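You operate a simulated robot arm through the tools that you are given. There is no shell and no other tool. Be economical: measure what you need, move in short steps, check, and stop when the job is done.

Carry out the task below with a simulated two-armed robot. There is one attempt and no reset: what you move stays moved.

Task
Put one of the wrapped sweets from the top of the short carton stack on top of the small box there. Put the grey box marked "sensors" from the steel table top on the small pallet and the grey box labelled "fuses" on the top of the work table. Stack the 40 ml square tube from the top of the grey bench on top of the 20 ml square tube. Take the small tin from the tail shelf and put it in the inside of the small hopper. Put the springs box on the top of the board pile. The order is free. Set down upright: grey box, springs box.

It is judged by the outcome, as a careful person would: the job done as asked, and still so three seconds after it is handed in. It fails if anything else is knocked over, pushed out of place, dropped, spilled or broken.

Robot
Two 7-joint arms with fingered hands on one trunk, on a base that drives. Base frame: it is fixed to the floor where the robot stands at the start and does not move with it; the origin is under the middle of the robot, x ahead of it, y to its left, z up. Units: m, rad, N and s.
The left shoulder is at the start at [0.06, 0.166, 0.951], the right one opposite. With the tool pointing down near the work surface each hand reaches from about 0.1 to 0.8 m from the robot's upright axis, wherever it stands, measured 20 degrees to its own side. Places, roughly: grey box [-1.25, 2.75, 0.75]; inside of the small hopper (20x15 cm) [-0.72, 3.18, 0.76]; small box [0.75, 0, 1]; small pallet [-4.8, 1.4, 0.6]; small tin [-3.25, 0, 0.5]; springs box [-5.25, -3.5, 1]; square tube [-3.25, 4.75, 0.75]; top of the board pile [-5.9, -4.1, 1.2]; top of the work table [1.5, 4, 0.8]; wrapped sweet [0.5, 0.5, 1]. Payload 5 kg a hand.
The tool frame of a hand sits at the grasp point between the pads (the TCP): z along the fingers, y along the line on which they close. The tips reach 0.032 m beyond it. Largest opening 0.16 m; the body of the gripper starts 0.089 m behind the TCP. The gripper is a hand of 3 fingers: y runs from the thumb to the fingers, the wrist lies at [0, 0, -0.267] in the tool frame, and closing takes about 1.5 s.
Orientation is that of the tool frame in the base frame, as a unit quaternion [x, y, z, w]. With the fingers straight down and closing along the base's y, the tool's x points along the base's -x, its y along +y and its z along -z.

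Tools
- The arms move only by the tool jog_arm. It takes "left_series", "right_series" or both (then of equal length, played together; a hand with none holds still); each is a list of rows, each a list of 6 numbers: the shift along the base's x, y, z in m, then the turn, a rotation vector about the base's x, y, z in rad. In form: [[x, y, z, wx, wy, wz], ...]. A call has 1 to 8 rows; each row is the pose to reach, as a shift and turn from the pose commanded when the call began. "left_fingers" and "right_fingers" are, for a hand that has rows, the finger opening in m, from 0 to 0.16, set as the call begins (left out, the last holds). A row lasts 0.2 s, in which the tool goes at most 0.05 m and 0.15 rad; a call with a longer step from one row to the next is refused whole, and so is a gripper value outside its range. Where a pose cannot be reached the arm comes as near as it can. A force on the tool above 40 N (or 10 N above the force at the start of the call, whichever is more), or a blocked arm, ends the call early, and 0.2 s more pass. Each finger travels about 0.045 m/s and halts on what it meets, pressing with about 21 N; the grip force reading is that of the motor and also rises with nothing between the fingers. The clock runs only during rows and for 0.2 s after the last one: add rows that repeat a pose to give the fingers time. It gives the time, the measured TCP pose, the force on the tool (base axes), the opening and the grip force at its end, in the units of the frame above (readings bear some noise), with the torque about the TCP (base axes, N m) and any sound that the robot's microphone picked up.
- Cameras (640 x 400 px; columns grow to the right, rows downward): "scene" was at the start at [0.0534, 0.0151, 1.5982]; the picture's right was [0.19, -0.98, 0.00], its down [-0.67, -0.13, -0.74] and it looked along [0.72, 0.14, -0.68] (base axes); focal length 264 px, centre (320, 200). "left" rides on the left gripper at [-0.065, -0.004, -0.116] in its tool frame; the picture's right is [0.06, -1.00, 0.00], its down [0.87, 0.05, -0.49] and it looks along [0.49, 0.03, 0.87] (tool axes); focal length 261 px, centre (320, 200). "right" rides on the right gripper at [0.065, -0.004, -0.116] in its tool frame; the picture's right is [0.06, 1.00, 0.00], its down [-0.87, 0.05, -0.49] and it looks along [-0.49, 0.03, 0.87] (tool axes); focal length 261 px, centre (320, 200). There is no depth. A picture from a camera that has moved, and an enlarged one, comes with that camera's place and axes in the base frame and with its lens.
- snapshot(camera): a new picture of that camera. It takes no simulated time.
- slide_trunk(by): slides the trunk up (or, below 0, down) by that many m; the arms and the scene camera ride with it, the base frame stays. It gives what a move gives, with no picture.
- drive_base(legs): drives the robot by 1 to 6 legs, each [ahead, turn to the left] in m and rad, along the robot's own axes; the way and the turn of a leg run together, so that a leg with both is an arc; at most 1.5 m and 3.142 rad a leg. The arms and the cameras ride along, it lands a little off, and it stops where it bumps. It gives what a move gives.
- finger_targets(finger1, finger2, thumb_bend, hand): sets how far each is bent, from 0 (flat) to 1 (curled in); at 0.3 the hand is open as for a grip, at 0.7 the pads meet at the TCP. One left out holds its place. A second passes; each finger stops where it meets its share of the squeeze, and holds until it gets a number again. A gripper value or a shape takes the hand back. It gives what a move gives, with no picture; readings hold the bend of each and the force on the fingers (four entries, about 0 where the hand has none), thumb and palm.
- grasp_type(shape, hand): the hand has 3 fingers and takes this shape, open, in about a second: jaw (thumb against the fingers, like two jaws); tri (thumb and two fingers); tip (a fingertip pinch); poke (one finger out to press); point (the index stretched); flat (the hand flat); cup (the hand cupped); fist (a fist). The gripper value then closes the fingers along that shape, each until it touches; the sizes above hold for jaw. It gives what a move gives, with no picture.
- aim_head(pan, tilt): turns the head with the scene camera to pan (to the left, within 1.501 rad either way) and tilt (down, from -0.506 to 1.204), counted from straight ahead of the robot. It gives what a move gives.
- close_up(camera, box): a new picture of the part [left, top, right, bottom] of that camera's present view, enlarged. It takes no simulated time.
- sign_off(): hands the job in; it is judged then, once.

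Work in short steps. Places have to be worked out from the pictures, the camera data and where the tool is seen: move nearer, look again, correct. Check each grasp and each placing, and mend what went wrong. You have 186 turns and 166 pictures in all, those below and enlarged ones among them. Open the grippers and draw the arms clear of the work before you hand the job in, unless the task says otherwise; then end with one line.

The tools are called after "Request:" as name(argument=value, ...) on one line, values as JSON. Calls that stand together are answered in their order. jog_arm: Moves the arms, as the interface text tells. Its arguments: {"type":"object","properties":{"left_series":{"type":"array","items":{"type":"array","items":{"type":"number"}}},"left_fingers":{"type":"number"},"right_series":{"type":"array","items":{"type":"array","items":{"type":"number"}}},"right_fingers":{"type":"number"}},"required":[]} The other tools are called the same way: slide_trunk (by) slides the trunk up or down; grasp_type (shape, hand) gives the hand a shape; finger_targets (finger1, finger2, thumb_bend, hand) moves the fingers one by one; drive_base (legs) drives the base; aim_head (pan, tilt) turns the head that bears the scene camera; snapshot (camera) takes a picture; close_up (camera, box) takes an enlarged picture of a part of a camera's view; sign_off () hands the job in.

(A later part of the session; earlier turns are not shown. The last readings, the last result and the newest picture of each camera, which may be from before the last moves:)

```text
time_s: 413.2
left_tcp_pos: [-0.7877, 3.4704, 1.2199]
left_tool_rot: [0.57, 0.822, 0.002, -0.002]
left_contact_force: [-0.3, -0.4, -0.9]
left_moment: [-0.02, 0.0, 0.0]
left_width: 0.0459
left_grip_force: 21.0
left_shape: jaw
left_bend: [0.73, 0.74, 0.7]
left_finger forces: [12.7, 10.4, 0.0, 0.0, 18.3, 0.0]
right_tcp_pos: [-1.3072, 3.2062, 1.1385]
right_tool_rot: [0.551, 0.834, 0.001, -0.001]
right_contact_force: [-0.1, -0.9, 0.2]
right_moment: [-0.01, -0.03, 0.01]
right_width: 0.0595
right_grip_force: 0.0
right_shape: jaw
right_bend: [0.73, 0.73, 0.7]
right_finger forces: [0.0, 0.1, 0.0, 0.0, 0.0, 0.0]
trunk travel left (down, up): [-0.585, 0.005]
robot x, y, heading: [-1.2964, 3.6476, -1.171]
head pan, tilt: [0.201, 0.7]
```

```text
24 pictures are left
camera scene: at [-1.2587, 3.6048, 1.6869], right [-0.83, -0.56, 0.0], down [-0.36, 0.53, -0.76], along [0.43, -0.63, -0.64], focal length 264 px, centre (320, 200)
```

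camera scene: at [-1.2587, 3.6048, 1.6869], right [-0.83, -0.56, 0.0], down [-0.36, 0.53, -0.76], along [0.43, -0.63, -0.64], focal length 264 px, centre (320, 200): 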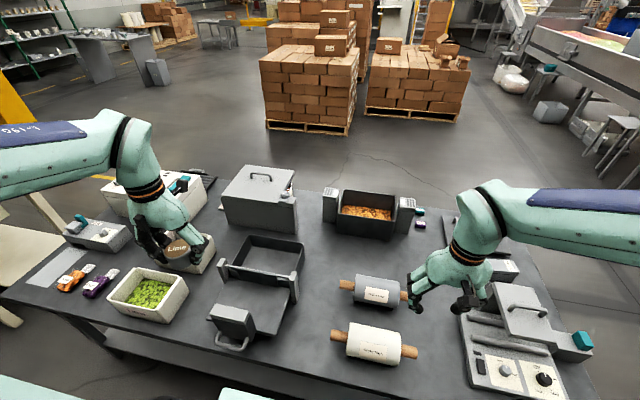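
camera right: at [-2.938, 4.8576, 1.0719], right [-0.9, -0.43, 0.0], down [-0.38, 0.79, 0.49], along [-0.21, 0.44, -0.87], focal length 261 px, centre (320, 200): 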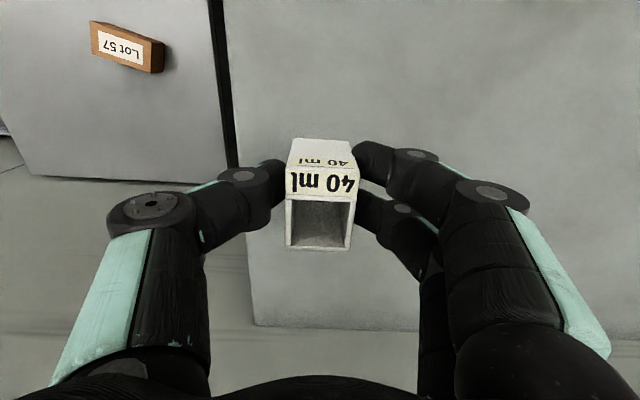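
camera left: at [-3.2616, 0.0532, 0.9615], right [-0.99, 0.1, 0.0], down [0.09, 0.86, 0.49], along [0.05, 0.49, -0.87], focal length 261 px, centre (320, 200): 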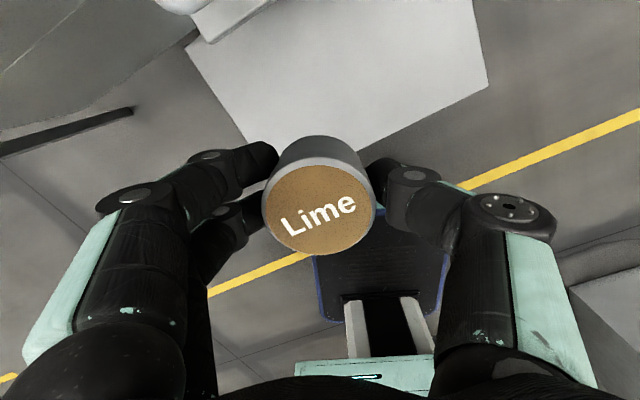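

I have a clear view of the small hopper, centre at about [-0.70, 3.155]. I'll bring the tin over it and look from the left-hand camera.

Request:
jog_arm(left_series=[[0.01, -0.04, -0.01, 0, 0, 0], [0.02, -0.08, -0.02, 0, 0, 0], [0.03, -0.12, -0.04, 0, 0, 0], [0.04, -0.16, -0.06, 0, 0, 0], [0.05, -0.2, -0.08, 0, 0, 0], [0.06, -0.24, -0.1, 0, 0, 0], [0.07, -0.28, -0.12, 0, 0, 0], [0.083, -0.315, -0.14, 0, 0, 0]])

Request:
snapshot(camera="left")

Request:
snapshot(camera="scene")

```text
time_s: 415.0
left_tcp_pos: [-0.7033, 3.154, 1.0778]
left_tool_rot: [0.57, 0.822, 0.001, -0.001]
left_contact_force: [-0.4, -0.3, -0.6]
left_moment: [0.02, 0.01, -0.01]
left_width: 0.0453
left_grip_force: 21.0
left_shape: jaw
left_bend: [0.73, 0.74, 0.7]
left_finger forces: [12.8, 10.4, 0.1, 0.0, 18.3, 0.1]
right_tcp_pos: [-1.3058, 3.2059, 1.1377]
right_tool_rot: [0.551, 0.834, 0.001, -0.002]
right_contact_force: [0.2, -0.3, 0.7]
right_moment: [0.0, 0.03, -0.01]
right_width: 0.0594
right_grip_force: 0.1
right_shape: jaw
right_bend: [0.73, 0.73, 0.7]
right_finger forces: [0.1, 0.1, 0.1, 0.0, 0.0, 0.0]
trunk travel left (down, up): [-0.585, 0.005]
robot x, y, heading: [-1.2997, 3.6475, -1.173]
head pan, tilt: [0.201, 0.7]
```

```text
23 pictures are left
camera left: at [-0.6846, 3.0908, 1.1936], right [-0.96, -0.29, 0.0], down [-0.25, 0.83, 0.5], along [-0.14, 0.47, -0.87], focal length 261 px, centre (320, 200)
```

left: 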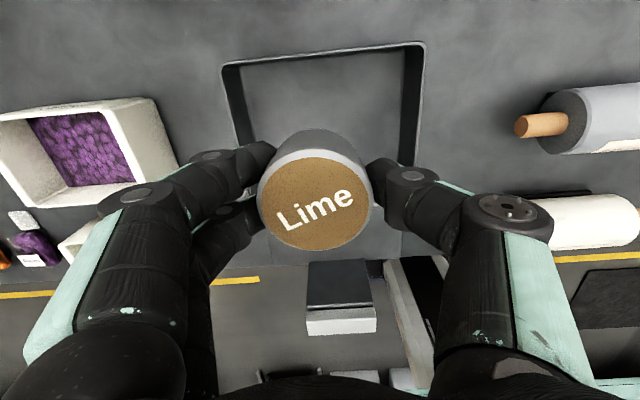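

```text
22 pictures are left
camera scene: at [-1.2579, 3.6033, 1.6869], right [-0.83, -0.56, 0.0], down [-0.36, 0.53, -0.76], along [0.43, -0.63, -0.65], focal length 264 px, centre (320, 200)
```

scene: 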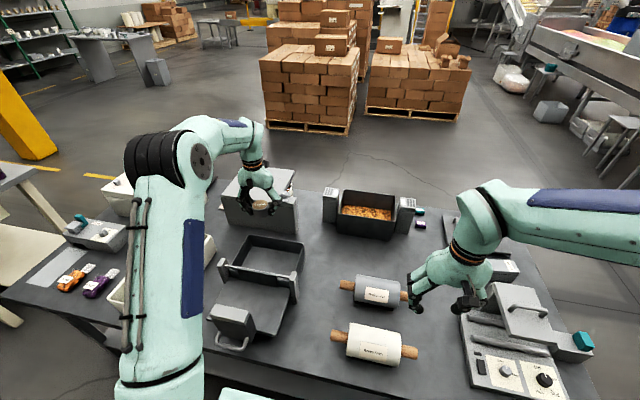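

The hopper centre works out at about [-0.715, 3.163]. I'll adjust slightly and lower the tin into it.

Request:
jog_arm(left_series=[[-0.01, 0.008, -0.04, 0, 0, 0], [-0.01, 0.008, -0.085, 0, 0, 0], [-0.01, 0.008, -0.13, 0, 0, 0], [-0.01, 0.008, -0.175, 0, 0, 0], [-0.01, 0.008, -0.215, 0, 0, 0], [-0.01, 0.008, -0.24, 0, 0, 0], [-0.01, 0.008, -0.255, 0, 0, 0]])

Request:
close_up(camera="scene", box=[190, 170, 330, 300])

```text
time_s: 416.6
left_tcp_pos: [-0.7135, 3.1639, 0.8228]
left_tool_rot: [0.57, 0.821, 0.002, -0.001]
left_contact_force: [0.0, -0.8, -1.3]
left_moment: [-0.01, -0.01, 0.0]
left_width: 0.0458
left_grip_force: 21.2
left_shape: jaw
left_bend: [0.73, 0.74, 0.7]
left_finger forces: [12.6, 10.3, 0.1, 0.1, 18.4, 0.0]
right_tcp_pos: [-1.3069, 3.2063, 1.1384]
right_tool_rot: [0.551, 0.835, 0.002, -0.003]
right_contact_force: [0.4, 0.2, -0.9]
right_moment: [0.0, 0.02, -0.01]
right_width: 0.0594
right_grip_force: 0.0
right_shape: jaw
right_bend: [0.73, 0.73, 0.7]
right_finger forces: [0.1, 0.0, 0.0, 0.1, 0.0, 0.0]
trunk travel left (down, up): [-0.585, 0.005]
robot x, y, heading: [-1.2938, 3.6467, -1.172]
head pan, tilt: [0.201, 0.7]
```

```text
3.08 times, centred on (260, 235) of scene
camera zoom: at [-1.2585, 3.6045, 1.6869], right [-0.83, -0.56, 0.0], down [-0.36, 0.53, -0.76], along [0.43, -0.63, -0.64], focal length 813 px, centre (505, 92)
```

zoom: 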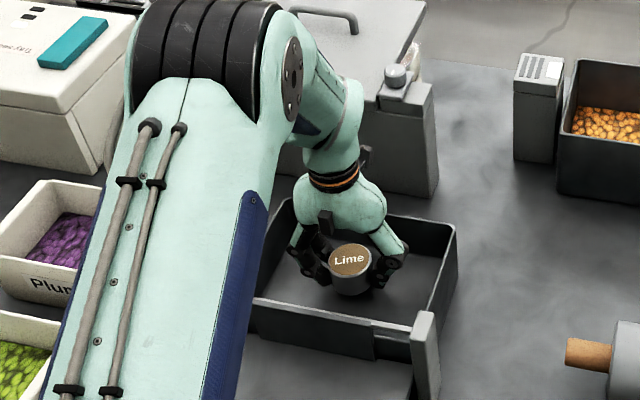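

The tin is inside the hopper. I'll lower in small steps to touch the floor.

Request:
jog_arm(left_series=[[0, 0, -0.008, 0, 0, 0], [0, 0, -0.015, 0, 0, 0], [0, 0, -0.02, 0, 0, 0], [0, 0, -0.025, 0, 0, 0], [0, 0, -0.029, 0, 0, 0], [0, 0, -0.032, 0, 0, 0]])

```text
time_s: 417.8
left_tcp_pos: [-0.7127, 3.1614, 0.8024]
left_tool_rot: [0.569, 0.822, -0.002, 0.003]
left_contact_force: [-3.5, 5.9, 23.0]
left_moment: [0.19, 0.32, 0.02]
left_width: 0.0485
left_grip_force: 20.5
left_shape: jaw
left_bend: [0.74, 0.74, 0.71]
left_finger forces: [14.0, 14.1, 0.0, 0.0, 30.9, 0.0]
right_tcp_pos: [-1.3072, 3.2063, 1.1383]
right_tool_rot: [0.55, 0.835, 0.002, -0.001]
right_contact_force: [-0.6, 0.0, 0.3]
right_moment: [0.0, -0.01, -0.04]
right_width: 0.0591
right_grip_force: 0.1
right_shape: jaw
right_bend: [0.73, 0.73, 0.7]
right_finger forces: [0.0, 0.0, 0.0, 0.0, 0.1, 0.0]
trunk travel left (down, up): [-0.585, 0.005]
robot x, y, heading: [-1.2967, 3.6482, -1.167]
head pan, tilt: [0.201, 0.7]
stopped in row 5 (left hand): the force on the tool passed its limit at 45 N (the readings are from after the stop); the commanded pose is now the measured one
```

The tin is on the hopper floor. I'll ease up, release, then lift out.

Request:
jog_arm(left_series=[[0, 0, 0.004, 0, 0, 0], [0, 0, 0.005, 0, 0, 0], [0, 0, 0.005, 0, 0, 0], [0, 0, 0.005, 0, 0, 0], [0, 0, 0.03, 0, 0, 0], [0, 0, 0.07, 0, 0, 0], [0, 0, 0.115, 0, 0, 0], [0, 0, 0.16, 0, 0, 0]], left_fingers=0.085)

Request:
jog_arm(left_series=[[0, 0, 0.045, 0, 0, 0], [0, 0, 0.09, 0, 0, 0], [-0.01, 0.03, 0.13, 0, 0, 0], [-0.02, 0.07, 0.15, 0, 0, 0], [-0.03, 0.11, 0.17, 0, 0, 0], [-0.045, 0.155, 0.18, 0, 0, 0], [-0.06, 0.2, 0.18, 0, 0, 0]])

Request:
close_up(camera="scene", box=[190, 190, 350, 310])

```text
time_s: 419.6
left_tcp_pos: [-0.7135, 3.1639, 0.9597]
left_tool_rot: [0.569, 0.822, 0.001, 0.001]
left_contact_force: [-0.2, 0.6, -0.4]
left_moment: [-0.02, 0.01, -0.01]
left_width: 0.0843
left_grip_force: 0.1
left_shape: jaw
left_bend: [0.72, 0.72, 0.7]
left_finger forces: [0.0, 0.1, 0.0, 0.0, 0.1, 0.0]
right_tcp_pos: [-1.3066, 3.2064, 1.138]
right_tool_rot: [0.551, 0.835, 0.002, -0.001]
right_contact_force: [-0.5, 0.6, 0.2]
right_moment: [0.02, -0.01, -0.02]
right_width: 0.0598
right_grip_force: 0.1
right_shape: jaw
right_bend: [0.73, 0.73, 0.7]
right_finger forces: [0.0, 0.0, 0.0, 0.0, 0.1, 0.1]
trunk travel left (down, up): [-0.585, 0.005]
robot x, y, heading: [-1.2947, 3.6489, -1.17]
head pan, tilt: [0.201, 0.7]
```

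```text
refused: row 3 steps farther than a row can; nothing moved
```

```text
3.33 times, centred on (270, 250) of scene
camera zoom: at [-1.2594, 3.6056, 1.6869], right [-0.82, -0.57, 0.0], down [-0.36, 0.53, -0.77], along [0.43, -0.63, -0.64], focal length 881 px, centre (487, 33)
```

zoom: 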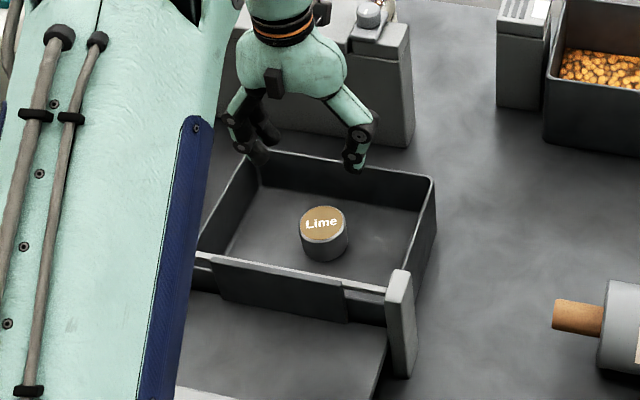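

The tin stands inside the small hopper. I'll retract the left arm with smaller steps before driving.

Request:
jog_arm(left_series=[[0, 0, 0.045, 0, 0, 0], [0, 0, 0.09, 0, 0, 0], [-0.008, 0.025, 0.12, 0, 0, 0], [-0.016, 0.06, 0.14, 0, 0, 0], [-0.026, 0.1, 0.155, 0, 0, 0], [-0.036, 0.14, 0.17, 0, 0, 0], [-0.046, 0.18, 0.18, 0, 0, 0], [-0.056, 0.22, 0.18, 0, 0, 0]])

```text
time_s: 421.4
left_tcp_pos: [-0.7676, 3.3823, 1.1404]
left_tool_rot: [0.569, 0.822, 0.0, 0.002]
left_contact_force: [0.4, -0.4, -0.2]
left_moment: [-0.04, 0.02, 0.01]
left_width: 0.0842
left_grip_force: 0.1
left_shape: jaw
left_bend: [0.72, 0.72, 0.7]
left_finger forces: [0.0, 0.0, 0.0, 0.0, 0.0, 0.1]
right_tcp_pos: [-1.3064, 3.2077, 1.1391]
right_tool_rot: [0.55, 0.835, 0.001, -0.001]
right_contact_force: [0.4, 0.0, 0.2]
right_moment: [0.0, 0.02, 0.01]
right_width: 0.0598
right_grip_force: 0.0
right_shape: jaw
right_bend: [0.73, 0.73, 0.7]
right_finger forces: [0.0, 0.0, 0.0, 0.0, 0.0, 0.0]
trunk travel left (down, up): [-0.585, 0.005]
robot x, y, heading: [-1.2951, 3.6507, -1.172]
head pan, tilt: [0.201, 0.7]
```

Next is the springs box. I'll tuck the right hand back and outward so it cannot touch the upright boards, then drive.

Request:
jog_arm(right_series=[[-0.044, 0.005, 0, 0, 0, 0], [-0.088, 0.01, 0, 0, 0, 0], [-0.132, 0.015, 0, 0, 0, 0], [-0.176, 0.02, 0, 0, 0, 0], [-0.22, 0.025, 0, 0, 0, 0], [-0.264, 0.03, 0, 0, 0, 0], [-0.3, 0.033, 0, 0, 0, 0]])

Request:
drive_base(legs=[[-0.25, 0], [0, -1.75], [1.0, 0], [0.97, 0], [0, 0.244], [1.2, 0]])

```text
time_s: 423.0
left_tcp_pos: [-0.7694, 3.383, 1.139]
left_tool_rot: [0.57, 0.822, 0.0, 0.001]
left_contact_force: [-0.5, -0.4, 0.1]
left_moment: [0.0, -0.01, 0.0]
left_width: 0.0843
left_grip_force: 0.2
left_shape: jaw
left_bend: [0.72, 0.72, 0.7]
left_finger forces: [0.0, 0.1, 0.1, 0.0, 0.0, 0.1]
right_tcp_pos: [-1.6082, 3.2393, 1.139]
right_tool_rot: [0.551, 0.835, 0.001, -0.001]
right_contact_force: [1.1, -0.3, -0.4]
right_moment: [-0.02, 0.0, -0.01]
right_width: 0.06
right_grip_force: 0.0
right_shape: jaw
right_bend: [0.73, 0.73, 0.7]
right_finger forces: [0.0, 0.1, 0.1, 0.0, 0.1, 0.0]
trunk travel left (down, up): [-0.585, 0.005]
robot x, y, heading: [-1.2932, 3.6473, -1.17]
head pan, tilt: [0.201, 0.7]
```

```text
time_s: 445.1
left_tcp_pos: [-4.5945, 2.336, 1.1395]
left_tool_rot: [0.977, 0.215, 0.0, 0.001]
left_contact_force: [-0.7, -0.7, 0.2]
left_moment: [0.0, -0.02, -0.04]
left_width: 0.0843
left_grip_force: 0.0
left_shape: jaw
left_bend: [0.72, 0.72, 0.7]
left_finger forces: [0.0, 0.1, 0.0, 0.1, 0.1, 0.0]
right_tcp_pos: [-4.7984, 3.1596, 1.138]
right_tool_rot: [0.971, 0.238, 0.003, -0.001]
right_contact_force: [0.0, 0.0, 0.9]
right_moment: [0.01, -0.01, 0.02]
right_width: 0.0598
right_grip_force: 0.1
right_shape: jaw
right_bend: [0.73, 0.73, 0.7]
right_finger forces: [0.1, 0.0, 0.0, 0.1, 0.0, 0.0]
trunk travel left (down, up): [-0.585, 0.005]
robot x, y, heading: [-4.3648, 2.8805, -2.667]
head pan, tilt: [0.201, 0.7]
```

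Request:
drive_base(legs=[[1.28, 0], [0, 1.11], [1.4, 0], [1.4, 0], [1.4, 0]])

```text
time_s: 474.1
left_tcp_pos: [-5.1487, -2.3486, 1.1405]
left_tool_rot: [0.723, 0.691, 0.0, 0.002]
left_contact_force: [0.1, 0.0, 0.0]
left_moment: [0.03, -0.02, -0.02]
left_width: 0.0843
left_grip_force: 0.1
left_shape: jaw
left_bend: [0.72, 0.72, 0.7]
left_finger forces: [0.0, 0.0, 0.0, 0.1, 0.0, 0.0]
right_tcp_pos: [-5.9746, -2.1501, 1.1389]
right_tool_rot: [0.707, 0.708, 0.002, -0.002]
right_contact_force: [0.2, 0.2, -0.3]
right_moment: [0.01, 0.0, 0.0]
right_width: 0.0599
right_grip_force: 0.1
right_shape: jaw
right_bend: [0.73, 0.73, 0.7]
right_finger forces: [0.0, 0.0, 0.0, 0.0, 0.0, 0.0]
trunk travel left (down, up): [-0.585, 0.005]
robot x, y, heading: [-5.5284, -1.8938, -1.573]
head pan, tilt: [0.201, 0.7]
```

Request:
drive_base(legs=[[0, 0.08], [0.75, 0], [0, 0.29]])

Request:
aim_head(pan=0.0, tilt=0.6)

Request:
snapshot(camera="scene")

```text
time_s: 479.7
left_tcp_pos: [-4.9545, -2.9257, 1.1385]
left_tool_rot: [0.583, 0.813, 0.0, 0.0]
left_contact_force: [0.0, -0.3, -0.2]
left_moment: [-0.01, 0.02, 0.02]
left_width: 0.0845
left_grip_force: 0.0
left_shape: jaw
left_bend: [0.72, 0.72, 0.7]
left_finger forces: [0.0, 0.0, 0.0, 0.0, 0.1, 0.0]
right_tcp_pos: [-5.7965, -3.0392, 1.1385]
right_tool_rot: [0.565, 0.825, 0.001, -0.001]
right_contact_force: [-0.5, -0.6, 0.4]
right_moment: [-0.03, 0.01, 0.0]
right_width: 0.0598
right_grip_force: 0.1
right_shape: jaw
right_bend: [0.73, 0.73, 0.7]
right_finger forces: [0.0, 0.1, 0.1, 0.0, 0.0, 0.0]
trunk travel left (down, up): [-0.585, 0.005]
robot x, y, heading: [-5.4707, -2.6459, -1.209]
head pan, tilt: [0.201, 0.7]
```

```text
time_s: 480.4
left_tcp_pos: [-4.9562, -2.9263, 1.1397]
left_tool_rot: [0.584, 0.812, 0.0, 0.001]
left_contact_force: [-0.2, -0.4, -0.7]
left_moment: [-0.02, 0.0, -0.04]
left_width: 0.084
left_grip_force: 0.1
left_shape: jaw
left_bend: [0.72, 0.72, 0.7]
left_finger forces: [0.1, 0.0, 0.1, 0.0, 0.0, 0.0]
right_tcp_pos: [-5.7981, -3.0401, 1.1385]
right_tool_rot: [0.565, 0.825, 0.002, -0.001]
right_contact_force: [-0.7, -0.8, 0.4]
right_moment: [0.01, 0.0, 0.06]
right_width: 0.0595
right_grip_force: 0.0
right_shape: jaw
right_bend: [0.73, 0.73, 0.7]
right_finger forces: [0.0, 0.0, 0.0, 0.0, 0.0, 0.1]
trunk travel left (down, up): [-0.585, 0.005]
robot x, y, heading: [-5.4715, -2.6405, -1.204]
head pan, tilt: [0.0, 0.6]
```

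```text
19 pictures are left
camera scene: at [-5.4506, -2.6975, 1.6955], right [-0.93, -0.36, 0.0], down [-0.2, 0.53, -0.82], along [0.3, -0.77, -0.57], focal length 264 px, centre (320, 200)
```

scene: 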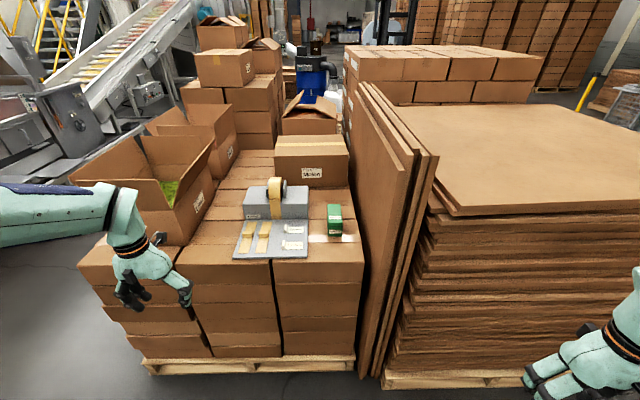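

SPRINGS' top centre triangulates to about [-5.185, -3.558, 1.008]. I'll bring the left hand in front of the body first (away from the open carton), then drive 0.28 m ahead.

Request:
jog_arm(left_series=[[-0.043, -0.017, 0, 0, 0, 0], [-0.086, -0.034, 0.01, 0, 0, 0], [-0.129, -0.05, 0.02, 0, 0, 0], [-0.172, -0.066, 0.03, 0, 0, 0], [-0.215, -0.083, 0.04, 0, 0, 0], [-0.26, -0.1, 0.04, 0, 0, 0]], left_fingers=0.1)

Request:
drive_base(legs=[[0.28, 0]])

Request:
snapshot(camera="left")

```text
time_s: 481.8
left_tcp_pos: [-5.2174, -3.0263, 1.1794]
left_tool_rot: [0.583, 0.812, 0.002, 0.002]
left_contact_force: [-0.2, -0.3, 0.5]
left_moment: [0.05, -0.02, -0.01]
left_width: 0.0996
left_grip_force: 0.1
left_shape: jaw
left_bend: [0.71, 0.71, 0.69]
left_finger forces: [0.1, 0.0, 0.0, 0.0, 0.0, 0.0]
right_tcp_pos: [-5.7983, -3.0404, 1.1381]
right_tool_rot: [0.565, 0.825, 0.002, -0.002]
right_contact_force: [-0.3, 0.9, -0.7]
right_moment: [0.04, -0.03, 0.0]
right_width: 0.0596
right_grip_force: 0.1
right_shape: jaw
right_bend: [0.73, 0.73, 0.7]
right_finger forces: [0.0, 0.1, 0.0, 0.0, 0.1, 0.0]
trunk travel left (down, up): [-0.585, 0.005]
robot x, y, heading: [-5.4727, -2.6442, -1.203]
head pan, tilt: [0.0, 0.6]
```

```text
time_s: 483.8
left_tcp_pos: [-5.1136, -3.2887, 1.1793]
left_tool_rot: [0.583, 0.812, 0.001, 0.001]
left_contact_force: [0.4, -0.2, 0.4]
left_moment: [0.07, 0.03, 0.0]
left_width: 0.0997
left_grip_force: 0.1
left_shape: jaw
left_bend: [0.71, 0.71, 0.69]
left_finger forces: [0.0, 0.0, 0.1, 0.1, 0.1, 0.0]
right_tcp_pos: [-5.6974, -3.304, 1.1381]
right_tool_rot: [0.564, 0.826, 0.002, -0.001]
right_contact_force: [0.0, -0.6, -0.5]
right_moment: [0.01, -0.01, 0.01]
right_width: 0.0597
right_grip_force: 0.1
right_shape: jaw
right_bend: [0.73, 0.73, 0.7]
right_finger forces: [0.0, 0.0, 0.0, 0.1, 0.0, 0.0]
trunk travel left (down, up): [-0.585, 0.005]
robot x, y, heading: [-5.3712, -2.9052, -1.205]
head pan, tilt: [0.0, 0.6]
```

```text
18 pictures are left
camera left: at [-5.0976, -3.3519, 1.2951], right [-0.97, -0.26, 0.0], down [-0.23, 0.84, 0.49], along [-0.13, 0.47, -0.87], focal length 261 px, centre (320, 200)
```

left: 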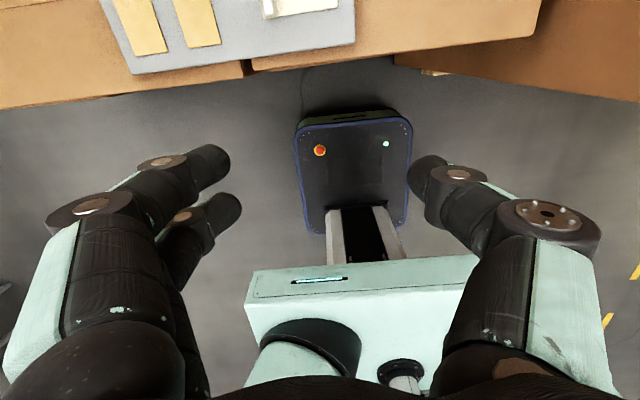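

The space ahead is free. I'll move the left hand over SPRINGS.

Request:
jog_arm(left_series=[[-0.02, -0.035, 0, 0, 0, 0], [-0.035, -0.075, 0, 0, 0, 0], [-0.05, -0.115, 0, 0, 0, 0], [-0.06, -0.155, -0.01, 0, 0, 0], [-0.066, -0.195, -0.025, 0, 0, 0], [-0.071, -0.235, -0.04, 0, 0, 0], [-0.071, -0.262, -0.06, 0, 0, 0], [-0.071, -0.262, -0.06, 0, 0, 0]])

Request:
snapshot(camera="left")

```text
time_s: 485.6
left_tcp_pos: [-5.1853, -3.5491, 1.12]
left_tool_rot: [0.584, 0.812, 0.0, 0.0]
left_contact_force: [-1.0, -0.2, -0.5]
left_moment: [-0.01, 0.01, -0.01]
left_width: 0.0994
left_grip_force: 0.1
left_shape: jaw
left_bend: [0.71, 0.71, 0.69]
left_finger forces: [0.1, 0.0, 0.2, 0.1, 0.0, 0.1]
right_tcp_pos: [-5.6978, -3.3006, 1.1393]
right_tool_rot: [0.565, 0.825, 0.001, -0.002]
right_contact_force: [0.1, 0.4, -1.0]
right_moment: [-0.03, 0.0, 0.02]
right_width: 0.0598
right_grip_force: 0.1
right_shape: jaw
right_bend: [0.73, 0.73, 0.7]
right_finger forces: [0.1, 0.0, 0.0, 0.1, 0.0, 0.0]
trunk travel left (down, up): [-0.585, 0.005]
robot x, y, heading: [-5.3726, -2.9022, -1.204]
head pan, tilt: [0.0, 0.6]
```

```text
17 pictures are left
camera left: at [-5.1694, -3.6127, 1.2362], right [-0.97, -0.26, 0.0], down [-0.23, 0.84, 0.49], along [-0.13, 0.47, -0.87], focal length 261 px, centre (320, 200)
```

left: 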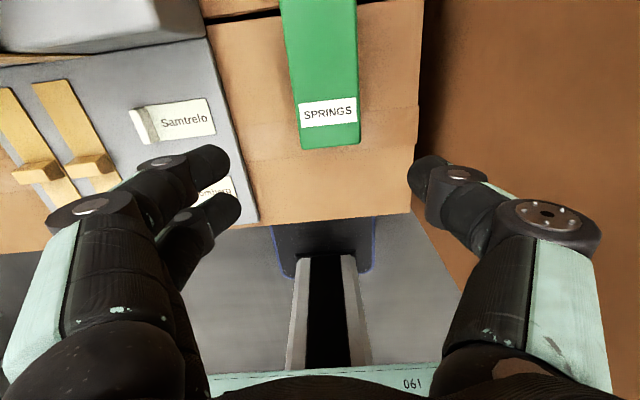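

SPRINGS' near edge is at about [-5.192, -3.566], so its centre is about [-5.170, -3.618]. I'll advance over it, narrow the opening, and descend.

Request:
jog_arm(left_series=[[0.008, -0.033, 0, 0, 0, 0.035], [0.015, -0.066, 0, 0, 0, 0.07], [0.015, -0.066, -0.03, 0, 0, 0.07], [0.015, -0.066, -0.06, 0, 0, 0.07], [0.015, -0.066, -0.06, 0, 0, 0.07]], left_fingers=0.085)

Request:
snapshot(camera="left")

```text
time_s: 486.8
left_tcp_pos: [-5.1709, -3.6145, 1.0595]
left_tool_rot: [0.555, 0.832, 0.0, 0.001]
left_contact_force: [-0.1, 0.2, -0.3]
left_moment: [-0.04, -0.04, 0.0]
left_width: 0.0853
left_grip_force: 0.0
left_shape: jaw
left_bend: [0.72, 0.72, 0.7]
left_finger forces: [0.0, 0.0, 0.1, 0.0, 0.0, 0.0]
right_tcp_pos: [-5.698, -3.3015, 1.1394]
right_tool_rot: [0.564, 0.826, 0.001, -0.001]
right_contact_force: [-0.7, 0.6, -0.3]
right_moment: [-0.03, -0.01, 0.0]
right_width: 0.0599
right_grip_force: 0.0
right_shape: jaw
right_bend: [0.73, 0.73, 0.7]
right_finger forces: [0.0, 0.1, 0.0, 0.0, 0.0, 0.0]
trunk travel left (down, up): [-0.585, 0.005]
robot x, y, heading: [-5.3735, -2.9054, -1.202]
head pan, tilt: [0.0, 0.6]
```

```text
16 pictures are left
camera left: at [-5.1505, -3.6767, 1.176], right [-0.95, -0.33, 0.0], down [-0.29, 0.82, 0.49], along [-0.16, 0.46, -0.87], focal length 261 px, centre (320, 200)
```

left: 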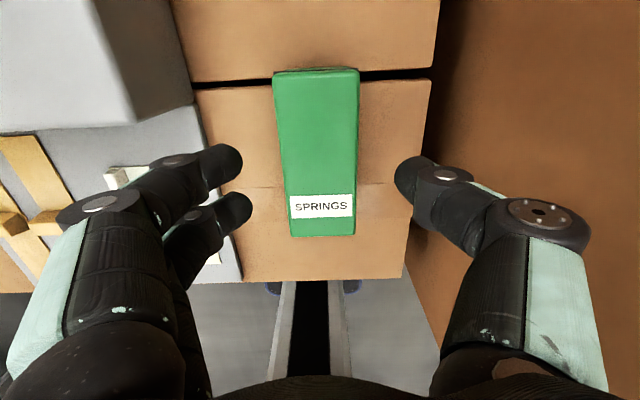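

The box is centred between the fingers. I'll shift 1.3 cm outward, descend and close.

Request:
jog_arm(left_series=[[0.004, -0.012, -0.02, 0, 0, 0], [0.004, -0.012, -0.045, 0, 0, 0], [0.004, -0.012, -0.06, 0, 0, 0], [0.004, -0.012, -0.067, 0, 0, 0]])

Request:
jog_arm(left_series=[[0, 0, 0, 0, 0, 0], [0, 0, 0, 0, 0, 0], [0, 0, 0, 0, 0, 0], [0, 0, 0, 0, 0, 0], [0, 0, 0, 0, 0, 0], [0, 0, 0, 0, 0, 0]], left_fingers=0.03)

Request:
snapshot(camera="left")

```text
time_s: 487.8
left_tcp_pos: [-5.1667, -3.6271, 0.9919]
left_tool_rot: [0.554, 0.832, 0.001, 0.001]
left_contact_force: [-0.2, -0.8, 0.5]
left_moment: [-0.04, 0.01, -0.03]
left_width: 0.0852
left_grip_force: 0.1
left_shape: jaw
left_bend: [0.72, 0.72, 0.7]
left_finger forces: [0.1, 0.0, 0.1, 0.1, 0.1, 0.2]
right_tcp_pos: [-5.6965, -3.3028, 1.1386]
right_tool_rot: [0.564, 0.826, 0.002, -0.001]
right_contact_force: [0.4, 0.2, -0.1]
right_moment: [0.01, 0.01, 0.03]
right_width: 0.0595
right_grip_force: 0.1
right_shape: jaw
right_bend: [0.73, 0.73, 0.7]
right_finger forces: [0.0, 0.0, 0.1, 0.0, 0.0, 0.0]
trunk travel left (down, up): [-0.585, 0.005]
robot x, y, heading: [-5.3739, -2.9042, -1.2]
head pan, tilt: [0.0, 0.6]
```

```text
time_s: 489.1
left_tcp_pos: [-5.1667, -3.6273, 0.992]
left_tool_rot: [0.555, 0.832, 0.0, 0.002]
left_contact_force: [0.6, -0.3, 0.3]
left_moment: [0.01, -0.01, 0.02]
left_width: 0.0561
left_grip_force: 21.0
left_shape: jaw
left_bend: [0.73, 0.73, 0.7]
left_finger forces: [9.7, 9.5, 0.0, 0.1, 18.8, 0.0]
right_tcp_pos: [-5.6971, -3.301, 1.1383]
right_tool_rot: [0.564, 0.826, 0.002, 0.0]
right_contact_force: [0.6, 0.1, 0.1]
right_moment: [-0.01, 0.0, 0.01]
right_width: 0.0598
right_grip_force: 0.0
right_shape: jaw
right_bend: [0.73, 0.73, 0.7]
right_finger forces: [0.1, 0.0, 0.0, 0.0, 0.0, 0.1]
trunk travel left (down, up): [-0.585, 0.005]
robot x, y, heading: [-5.3735, -2.9025, -1.205]
head pan, tilt: [0.0, 0.6]
```

```text
15 pictures are left
camera left: at [-5.1459, -3.6893, 1.1083], right [-0.95, -0.33, 0.0], down [-0.29, 0.82, 0.49], along [-0.16, 0.46, -0.87], focal length 261 px, centre (320, 200)
```

left: 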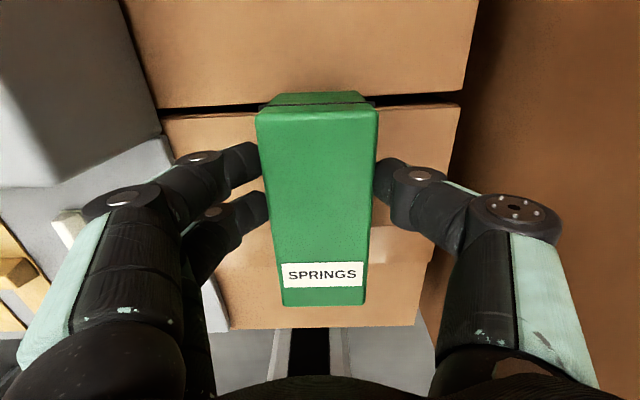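

Gripped firmly. I'll lift slightly, then draw back toward the robot while rising, to stay within reach.

Request:
jog_arm(left_series=[[0, 0, 0.025, 0, 0, 0], [0, 0, 0.05, 0, 0, 0], [-0.013, 0.035, 0.065, 0, 0, 0], [-0.027, 0.072, 0.08, 0, 0, 0], [-0.04, 0.11, 0.095, 0, 0, 0], [-0.053, 0.147, 0.115, 0, 0, 0], [-0.066, 0.184, 0.135, 0, 0, 0], [-0.08, 0.222, 0.155, 0, 0, 0]])

```text
time_s: 490.9
left_tcp_pos: [-5.2469, -3.4042, 1.1487]
left_tool_rot: [0.555, 0.832, -0.001, 0.001]
left_contact_force: [0.3, 0.7, -3.1]
left_moment: [-0.12, -0.01, 0.02]
left_width: 0.0559
left_grip_force: 20.8
left_shape: jaw
left_bend: [0.73, 0.73, 0.7]
left_finger forces: [10.0, 9.3, 0.0, 0.0, 19.2, 0.0]
right_tcp_pos: [-5.6973, -3.3017, 1.138]
right_tool_rot: [0.564, 0.826, 0.001, 0.0]
right_contact_force: [0.1, 0.0, 0.3]
right_moment: [-0.03, -0.02, -0.01]
right_width: 0.0597
right_grip_force: 0.0
right_shape: jaw
right_bend: [0.73, 0.73, 0.7]
right_finger forces: [0.0, 0.0, 0.0, 0.0, 0.0, 0.1]
trunk travel left (down, up): [-0.585, 0.005]
robot x, y, heading: [-5.3716, -2.9022, -1.203]
head pan, tilt: [0.0, 0.6]
```

SPRINGS is held. I'll back straight out (keeping clear of the upright boards) and relocate in front of the middle of the board pile.

Request:
drive_base(legs=[[-0.45, 0], [0, -1.373], [1.117, 0], [0, 1.373]])

Request:
aim_head(pan=0.1, tilt=0.5)

Request:
snapshot(camera="scene")

```text
time_s: 506.0
left_tcp_pos: [-6.3519, -3.5744, 1.1479]
left_tool_rot: [0.553, 0.833, 0.0, 0.001]
left_contact_force: [0.4, 0.4, -4.0]
left_moment: [-0.06, -0.01, 0.0]
left_width: 0.0562
left_grip_force: 20.9
left_shape: jaw
left_bend: [0.73, 0.73, 0.7]
left_finger forces: [9.9, 9.2, 0.0, 0.0, 19.0, 0.0]
right_tcp_pos: [-6.8025, -3.473, 1.1396]
right_tool_rot: [0.562, 0.827, 0.001, -0.001]
right_contact_force: [-0.1, 0.0, 0.2]
right_moment: [-0.01, -0.02, 0.0]
right_width: 0.06
right_grip_force: 0.1
right_shape: jaw
right_bend: [0.73, 0.73, 0.7]
right_finger forces: [0.0, 0.0, 0.0, 0.1, 0.1, 0.1]
trunk travel left (down, up): [-0.585, 0.005]
robot x, y, heading: [-6.4785, -3.0751, -1.203]
head pan, tilt: [0.0, 0.6]
```

```text
time_s: 506.7
left_tcp_pos: [-6.3524, -3.5746, 1.1485]
left_tool_rot: [0.553, 0.833, 0.0, 0.001]
left_contact_force: [-0.5, 0.8, -3.4]
left_moment: [-0.08, -0.04, -0.02]
left_width: 0.0559
left_grip_force: 21.4
left_shape: jaw
left_bend: [0.73, 0.73, 0.7]
left_finger forces: [9.8, 9.2, 0.0, 0.1, 19.1, 0.1]
right_tcp_pos: [-6.8042, -3.4721, 1.1399]
right_tool_rot: [0.562, 0.827, 0.002, -0.002]
right_contact_force: [-0.6, -0.8, -0.3]
right_moment: [0.0, 0.01, -0.01]
right_width: 0.0596
right_grip_force: 0.1
right_shape: jaw
right_bend: [0.73, 0.73, 0.7]
right_finger forces: [0.1, 0.1, 0.0, 0.0, 0.0, 0.0]
trunk travel left (down, up): [-0.585, 0.005]
robot x, y, heading: [-6.4809, -3.0746, -1.196]
head pan, tilt: [0.099, 0.499]
```

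```text
14 pictures are left
camera scene: at [-6.4496, -3.1272, 1.7046], right [-0.89, -0.45, 0.0], down [-0.22, 0.43, -0.88], along [0.4, -0.78, -0.48], focal length 264 px, centre (320, 200)
```

scene: 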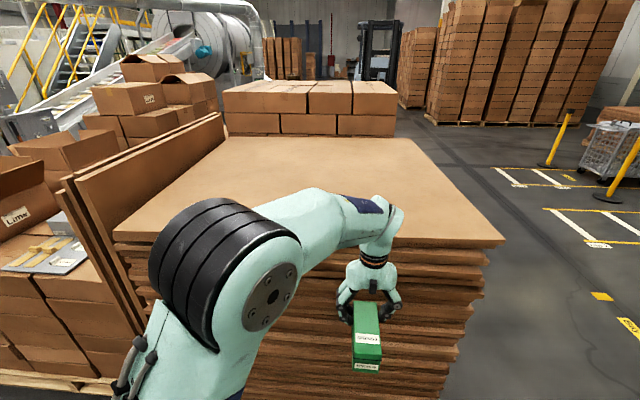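

The pile's top front edge is about 0.72 m ahead. I'll raise the box above pile height (about 1.2 m) before moving closer.

Request:
jog_arm(left_series=[[-0.002, 0.008, 0.035, 0, 0, 0], [0.003, 0.017, 0.07, 0, 0, 0], [0.01, 0.027, 0.105, 0, 0, 0], [0.018, 0.035, 0.14, 0, 0, 0], [0.028, 0.043, 0.165, 0, 0, 0], [0.04, 0.05, 0.185, 0, 0, 0], [0.04, 0.05, 0.185, 0, 0, 0]])

```text
time_s: 508.3
left_tcp_pos: [-6.3137, -3.523, 1.3333]
left_tool_rot: [0.553, 0.833, 0.001, 0.002]
left_contact_force: [-0.5, -0.3, -3.3]
left_moment: [-0.06, -0.05, -0.01]
left_width: 0.0558
left_grip_force: 21.4
left_shape: jaw
left_bend: [0.73, 0.73, 0.7]
left_finger forces: [10.0, 9.2, 0.1, 0.0, 19.1, 0.0]
right_tcp_pos: [-6.8032, -3.4733, 1.1395]
right_tool_rot: [0.562, 0.827, 0.001, -0.001]
right_contact_force: [0.1, 0.0, -0.2]
right_moment: [-0.02, -0.01, 0.01]
right_width: 0.0597
right_grip_force: 0.0
right_shape: jaw
right_bend: [0.73, 0.73, 0.7]
right_finger forces: [0.1, 0.0, 0.1, 0.1, 0.0, 0.1]
trunk travel left (down, up): [-0.585, 0.005]
robot x, y, heading: [-6.4824, -3.0705, -1.2]
head pan, tilt: [0.099, 0.499]
```

Request:
drive_base(legs=[[0.27, 0]])

Request:
snapshot(camera="scene")

```text
time_s: 510.2
left_tcp_pos: [-6.2126, -3.7754, 1.3342]
left_tool_rot: [0.551, 0.835, 0.001, 0.001]
left_contact_force: [0.1, 0.5, 2.0]
left_moment: [0.31, 0.02, -0.02]
left_width: 0.0493
left_grip_force: 20.9
left_shape: jaw
left_bend: [0.76, 0.73, 0.71]
left_finger forces: [0.0, 16.2, 0.0, 0.0, 14.1, 0.0]
right_tcp_pos: [-6.7053, -3.7262, 1.1381]
right_tool_rot: [0.561, 0.828, 0.003, -0.001]
right_contact_force: [0.7, -0.2, 0.1]
right_moment: [0.06, 0.05, 0.01]
right_width: 0.0599
right_grip_force: 0.0
right_shape: jaw
right_bend: [0.73, 0.73, 0.7]
right_finger forces: [0.0, 0.0, 0.0, 0.1, 0.1, 0.0]
trunk travel left (down, up): [-0.585, 0.005]
robot x, y, heading: [-6.3815, -3.3241, -1.196]
head pan, tilt: [0.099, 0.499]
```

```text
13 pictures are left
camera scene: at [-6.3501, -3.3801, 1.7046], right [-0.89, -0.46, 0.0], down [-0.22, 0.43, -0.88], along [0.4, -0.78, -0.48], focal length 264 px, centre (320, 200)
```

scene: 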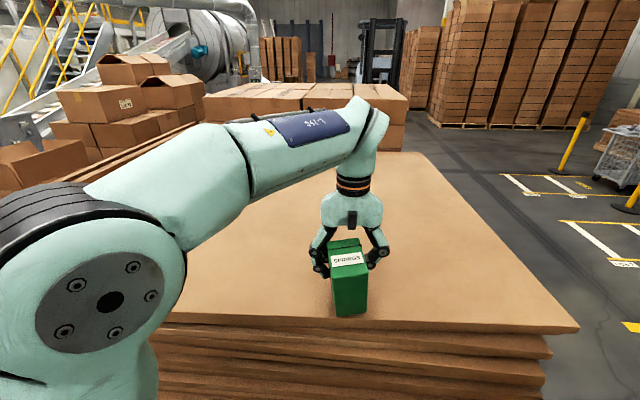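

The grip readings changed: the box touched the pile top, so the pile is higher than estimated. I'll check closely.

Request:
snapshot(camera="left")

Request:
close_up(camera="scene", box=[290, 200, 410, 330])

```text
12 pictures are left
camera left: at [-6.1913, -3.8377, 1.4489], right [-0.94, -0.33, 0.0], down [-0.29, 0.82, 0.49], along [-0.16, 0.46, -0.87], focal length 261 px, centre (320, 200)
```

left: 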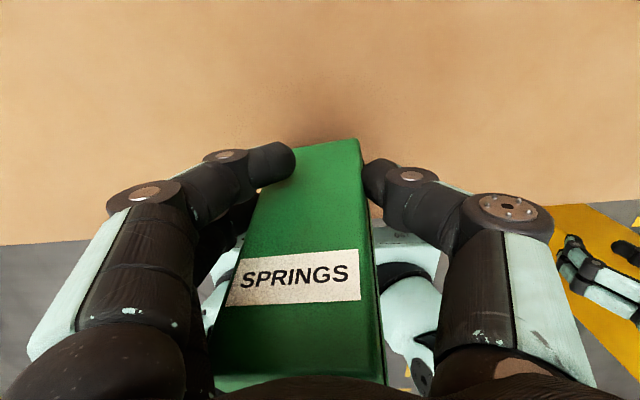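

```text
3.08 times, centred on (350, 265) of scene
camera zoom: at [-6.3501, -3.3801, 1.7046], right [-0.89, -0.46, 0.0], down [-0.22, 0.43, -0.88], along [0.4, -0.78, -0.48], focal length 813 px, centre (228, 0)
```

zoom: 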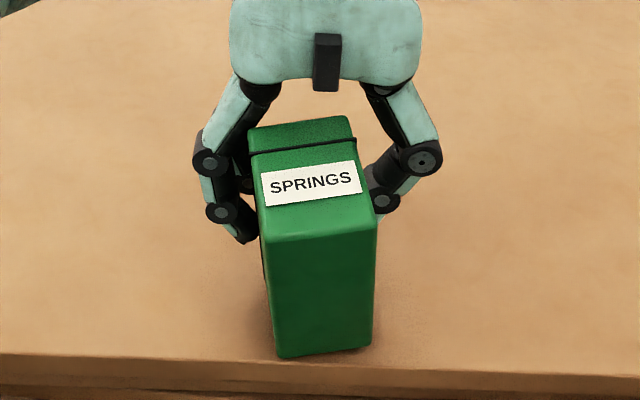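

The box's far end caught the pile edge (the top is nearer 1.25 m), and the box has swivelled about 80–90° in the grip, still held firmly. Tilting the hand forward by the same angle will level it. I'll lift 4 cm first and start tilting.

Request:
jog_arm(left_series=[[0, 0, 0.025, 0, 0, 0], [0, 0, 0.045, 0, 0, 0], [0, 0, 0.05, -0.125, -0.049, 0], [0, 0, 0.05, -0.25, -0.098, 0], [0, 0, 0.05, -0.375, -0.147, 0], [0, 0, 0.05, -0.5, -0.197, 0], [0, 0, 0.05, -0.625, -0.246, 0], [0, 0, 0.05, -0.75, -0.295, 0]])

Request:
close_up(camera="scene", box=[290, 180, 430, 330])

```text
time_s: 512.0
left_tcp_pos: [-6.2138, -3.7734, 1.383]
left_tool_rot: [0.506, 0.767, -0.226, 0.322]
left_contact_force: [-0.1, 0.4, -3.4]
left_moment: [-0.03, -0.04, 0.0]
left_width: 0.0492
left_grip_force: 21.0
left_shape: jaw
left_bend: [0.76, 0.72, 0.71]
left_finger forces: [1.7, 13.2, 0.0, 0.0, 12.9, 0.0]
right_tcp_pos: [-6.7038, -3.7253, 1.1397]
right_tool_rot: [0.562, 0.827, 0.001, -0.001]
right_contact_force: [0.3, -0.6, 0.1]
right_moment: [0.03, 0.0, -0.02]
right_width: 0.0596
right_grip_force: 0.0
right_shape: jaw
right_bend: [0.73, 0.73, 0.7]
right_finger forces: [0.0, 0.0, 0.0, 0.0, 0.0, 0.0]
trunk travel left (down, up): [-0.585, 0.005]
robot x, y, heading: [-6.3792, -3.3247, -1.197]
head pan, tilt: [0.099, 0.499]
```

```text
2.67 times, centred on (360, 255) of scene
camera zoom: at [-6.3504, -3.3787, 1.7047], right [-0.89, -0.46, 0.0], down [-0.22, 0.43, -0.88], along [0.4, -0.78, -0.48], focal length 705 px, centre (213, 53)
```

zoom: 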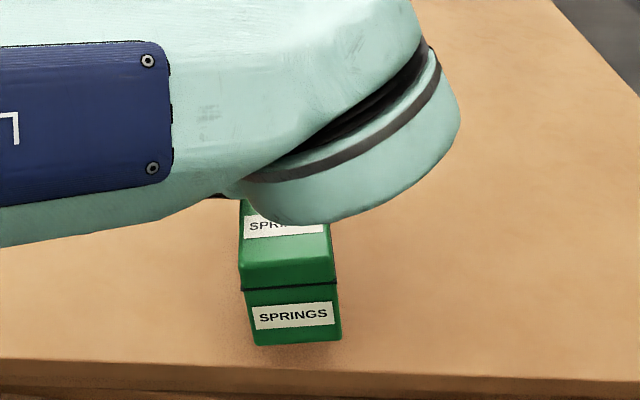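

Already close to level: about 15° more tilt needed. I'll finish the tilt and move further in over the pile.

Request:
jog_arm(left_series=[[0.012, -0.032, 0.005, -0.08, -0.031, 0], [0.025, -0.065, 0.005, -0.16, -0.063, 0], [0.038, -0.098, 0.005, -0.23, -0.09, 0], [0.051, -0.13, 0.005, -0.23, -0.09, 0], [0.058, -0.148, 0.005, -0.23, -0.09, 0], [0.058, -0.148, 0.005, -0.23, -0.09, 0]])

Request:
close_up(camera="scene", box=[280, 150, 440, 330])

```text
time_s: 513.4
left_tcp_pos: [-6.1555, -3.9231, 1.3872]
left_tool_rot: [0.477, 0.721, -0.29, 0.411]
left_contact_force: [0.2, -0.1, -2.0]
left_moment: [0.02, 0.01, -0.03]
left_width: 0.0491
left_grip_force: 21.4
left_shape: jaw
left_bend: [0.76, 0.72, 0.71]
left_finger forces: [1.2, 13.4, 0.0, 0.1, 13.2, 0.0]
right_tcp_pos: [-6.704, -3.7242, 1.1389]
right_tool_rot: [0.561, 0.828, 0.001, 0.0]
right_contact_force: [0.2, 0.3, 0.3]
right_moment: [0.01, 0.03, -0.01]
right_width: 0.0596
right_grip_force: 0.0
right_shape: jaw
right_bend: [0.73, 0.73, 0.7]
right_finger forces: [0.1, 0.1, 0.0, 0.0, 0.0, 0.0]
trunk travel left (down, up): [-0.585, 0.005]
robot x, y, heading: [-6.382, -3.3222, -1.198]
head pan, tilt: [0.099, 0.499]
```

```text
2.22 times, centred on (360, 240) of scene
camera zoom: at [-6.3506, -3.3789, 1.7047], right [-0.89, -0.46, 0.0], down [-0.22, 0.43, -0.88], along [0.4, -0.78, -0.48], focal length 587 px, centre (231, 111)
```

zoom: 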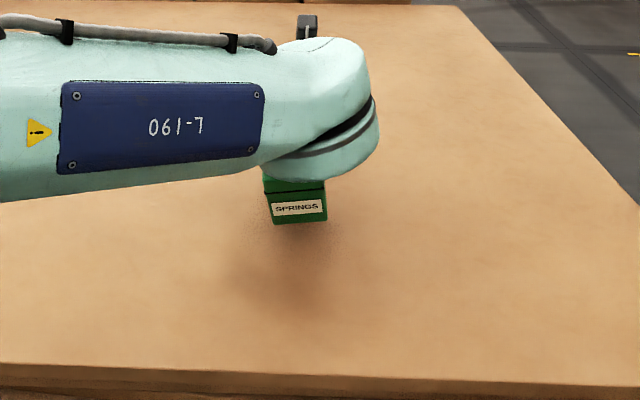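

The box is well inside the pile area and about 5 cm above it. I'll lower gradually until contact.

Request:
jog_arm(left_series=[[0, 0, -0.02, 0, 0, 0], [0, 0, -0.035, 0, 0, 0], [0, 0, -0.042, 0, 0, 0], [0, 0, -0.048, 0, 0, 0], [0, 0, -0.053, 0, 0, 0], [0, 0, -0.057, 0, 0, 0]])

Request:
snapshot(camera="left")

```text
time_s: 514.8
left_tcp_pos: [-6.1591, -3.9234, 1.3374]
left_tool_rot: [0.476, 0.718, -0.293, 0.415]
left_contact_force: [-8.2, -9.4, 34.8]
left_moment: [-0.71, -0.31, -0.3]
left_width: 0.0513
left_grip_force: 21.0
left_shape: jaw
left_bend: [0.77, 0.73, 0.71]
left_finger forces: [12.4, 9.5, 0.0, 0.0, 23.9, 0.0]
right_tcp_pos: [-6.7053, -3.7246, 1.1396]
right_tool_rot: [0.561, 0.828, 0.002, -0.001]
right_contact_force: [-0.3, 0.1, -0.1]
right_moment: [-0.01, -0.01, -0.01]
right_width: 0.0598
right_grip_force: 0.1
right_shape: jaw
right_bend: [0.73, 0.73, 0.7]
right_finger forces: [0.0, 0.1, 0.0, 0.1, 0.0, 0.1]
trunk travel left (down, up): [-0.585, 0.005]
robot x, y, heading: [-6.3831, -3.323, -1.195]
head pan, tilt: [0.099, 0.499]
```

```text
8 pictures are left
camera left: at [-6.186, -3.8594, 1.4509], right [-0.94, -0.35, -0.03], down [-0.28, 0.8, -0.52], along [0.2, -0.48, -0.85], focal length 261 px, centre (320, 200)
```

left: 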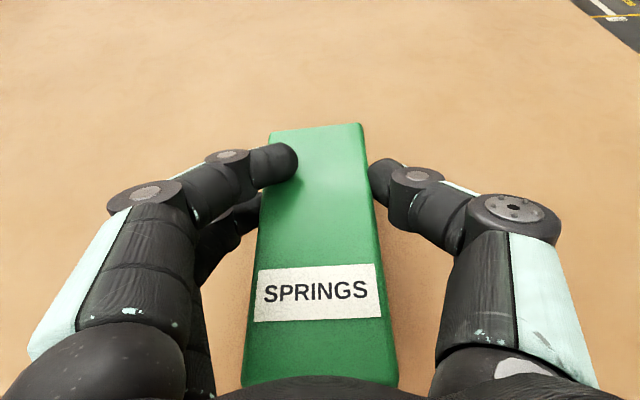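

The box is down on the pile, top side up. I'll ease the pressure and open slowly.

Request:
jog_arm(left_series=[[0, 0, 0.004, 0, 0, 0], [0, 0, 0.004, 0, 0, 0], [0, 0, 0.004, 0, 0, 0], [0, 0, 0.004, 0, 0, 0], [0, 0, 0.004, 0, 0, 0]], left_fingers=0.09)

Request:
snapshot(camera="left")

```text
time_s: 516.0
left_tcp_pos: [-6.1551, -3.9228, 1.3345]
left_tool_rot: [0.475, 0.722, -0.288, 0.412]
left_contact_force: [-0.5, -0.5, -0.9]
left_moment: [-0.02, 0.02, 0.02]
left_width: 0.0897
left_grip_force: 0.0
left_shape: jaw
left_bend: [0.72, 0.72, 0.7]
left_finger forces: [0.0, 0.0, 0.1, 0.0, 0.0, 0.1]
right_tcp_pos: [-6.7031, -3.725, 1.1398]
right_tool_rot: [0.561, 0.828, 0.002, -0.001]
right_contact_force: [-0.5, -0.2, -0.6]
right_moment: [-0.01, -0.01, 0.03]
right_width: 0.0597
right_grip_force: 0.1
right_shape: jaw
right_bend: [0.73, 0.73, 0.7]
right_finger forces: [0.1, 0.0, 0.0, 0.0, 0.1, 0.0]
trunk travel left (down, up): [-0.585, 0.005]
robot x, y, heading: [-6.3823, -3.3264, -1.195]
head pan, tilt: [0.099, 0.499]
```

```text
7 pictures are left
camera left: at [-6.1821, -3.8602, 1.4492], right [-0.94, -0.35, -0.03], down [-0.29, 0.81, -0.51], along [0.21, -0.47, -0.86], focal length 261 px, centre (320, 200)
```

left: 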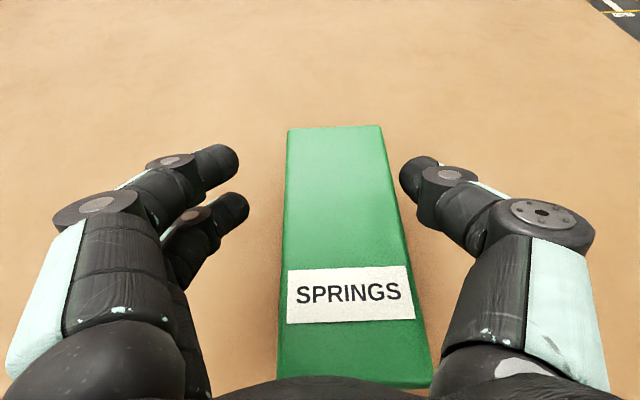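

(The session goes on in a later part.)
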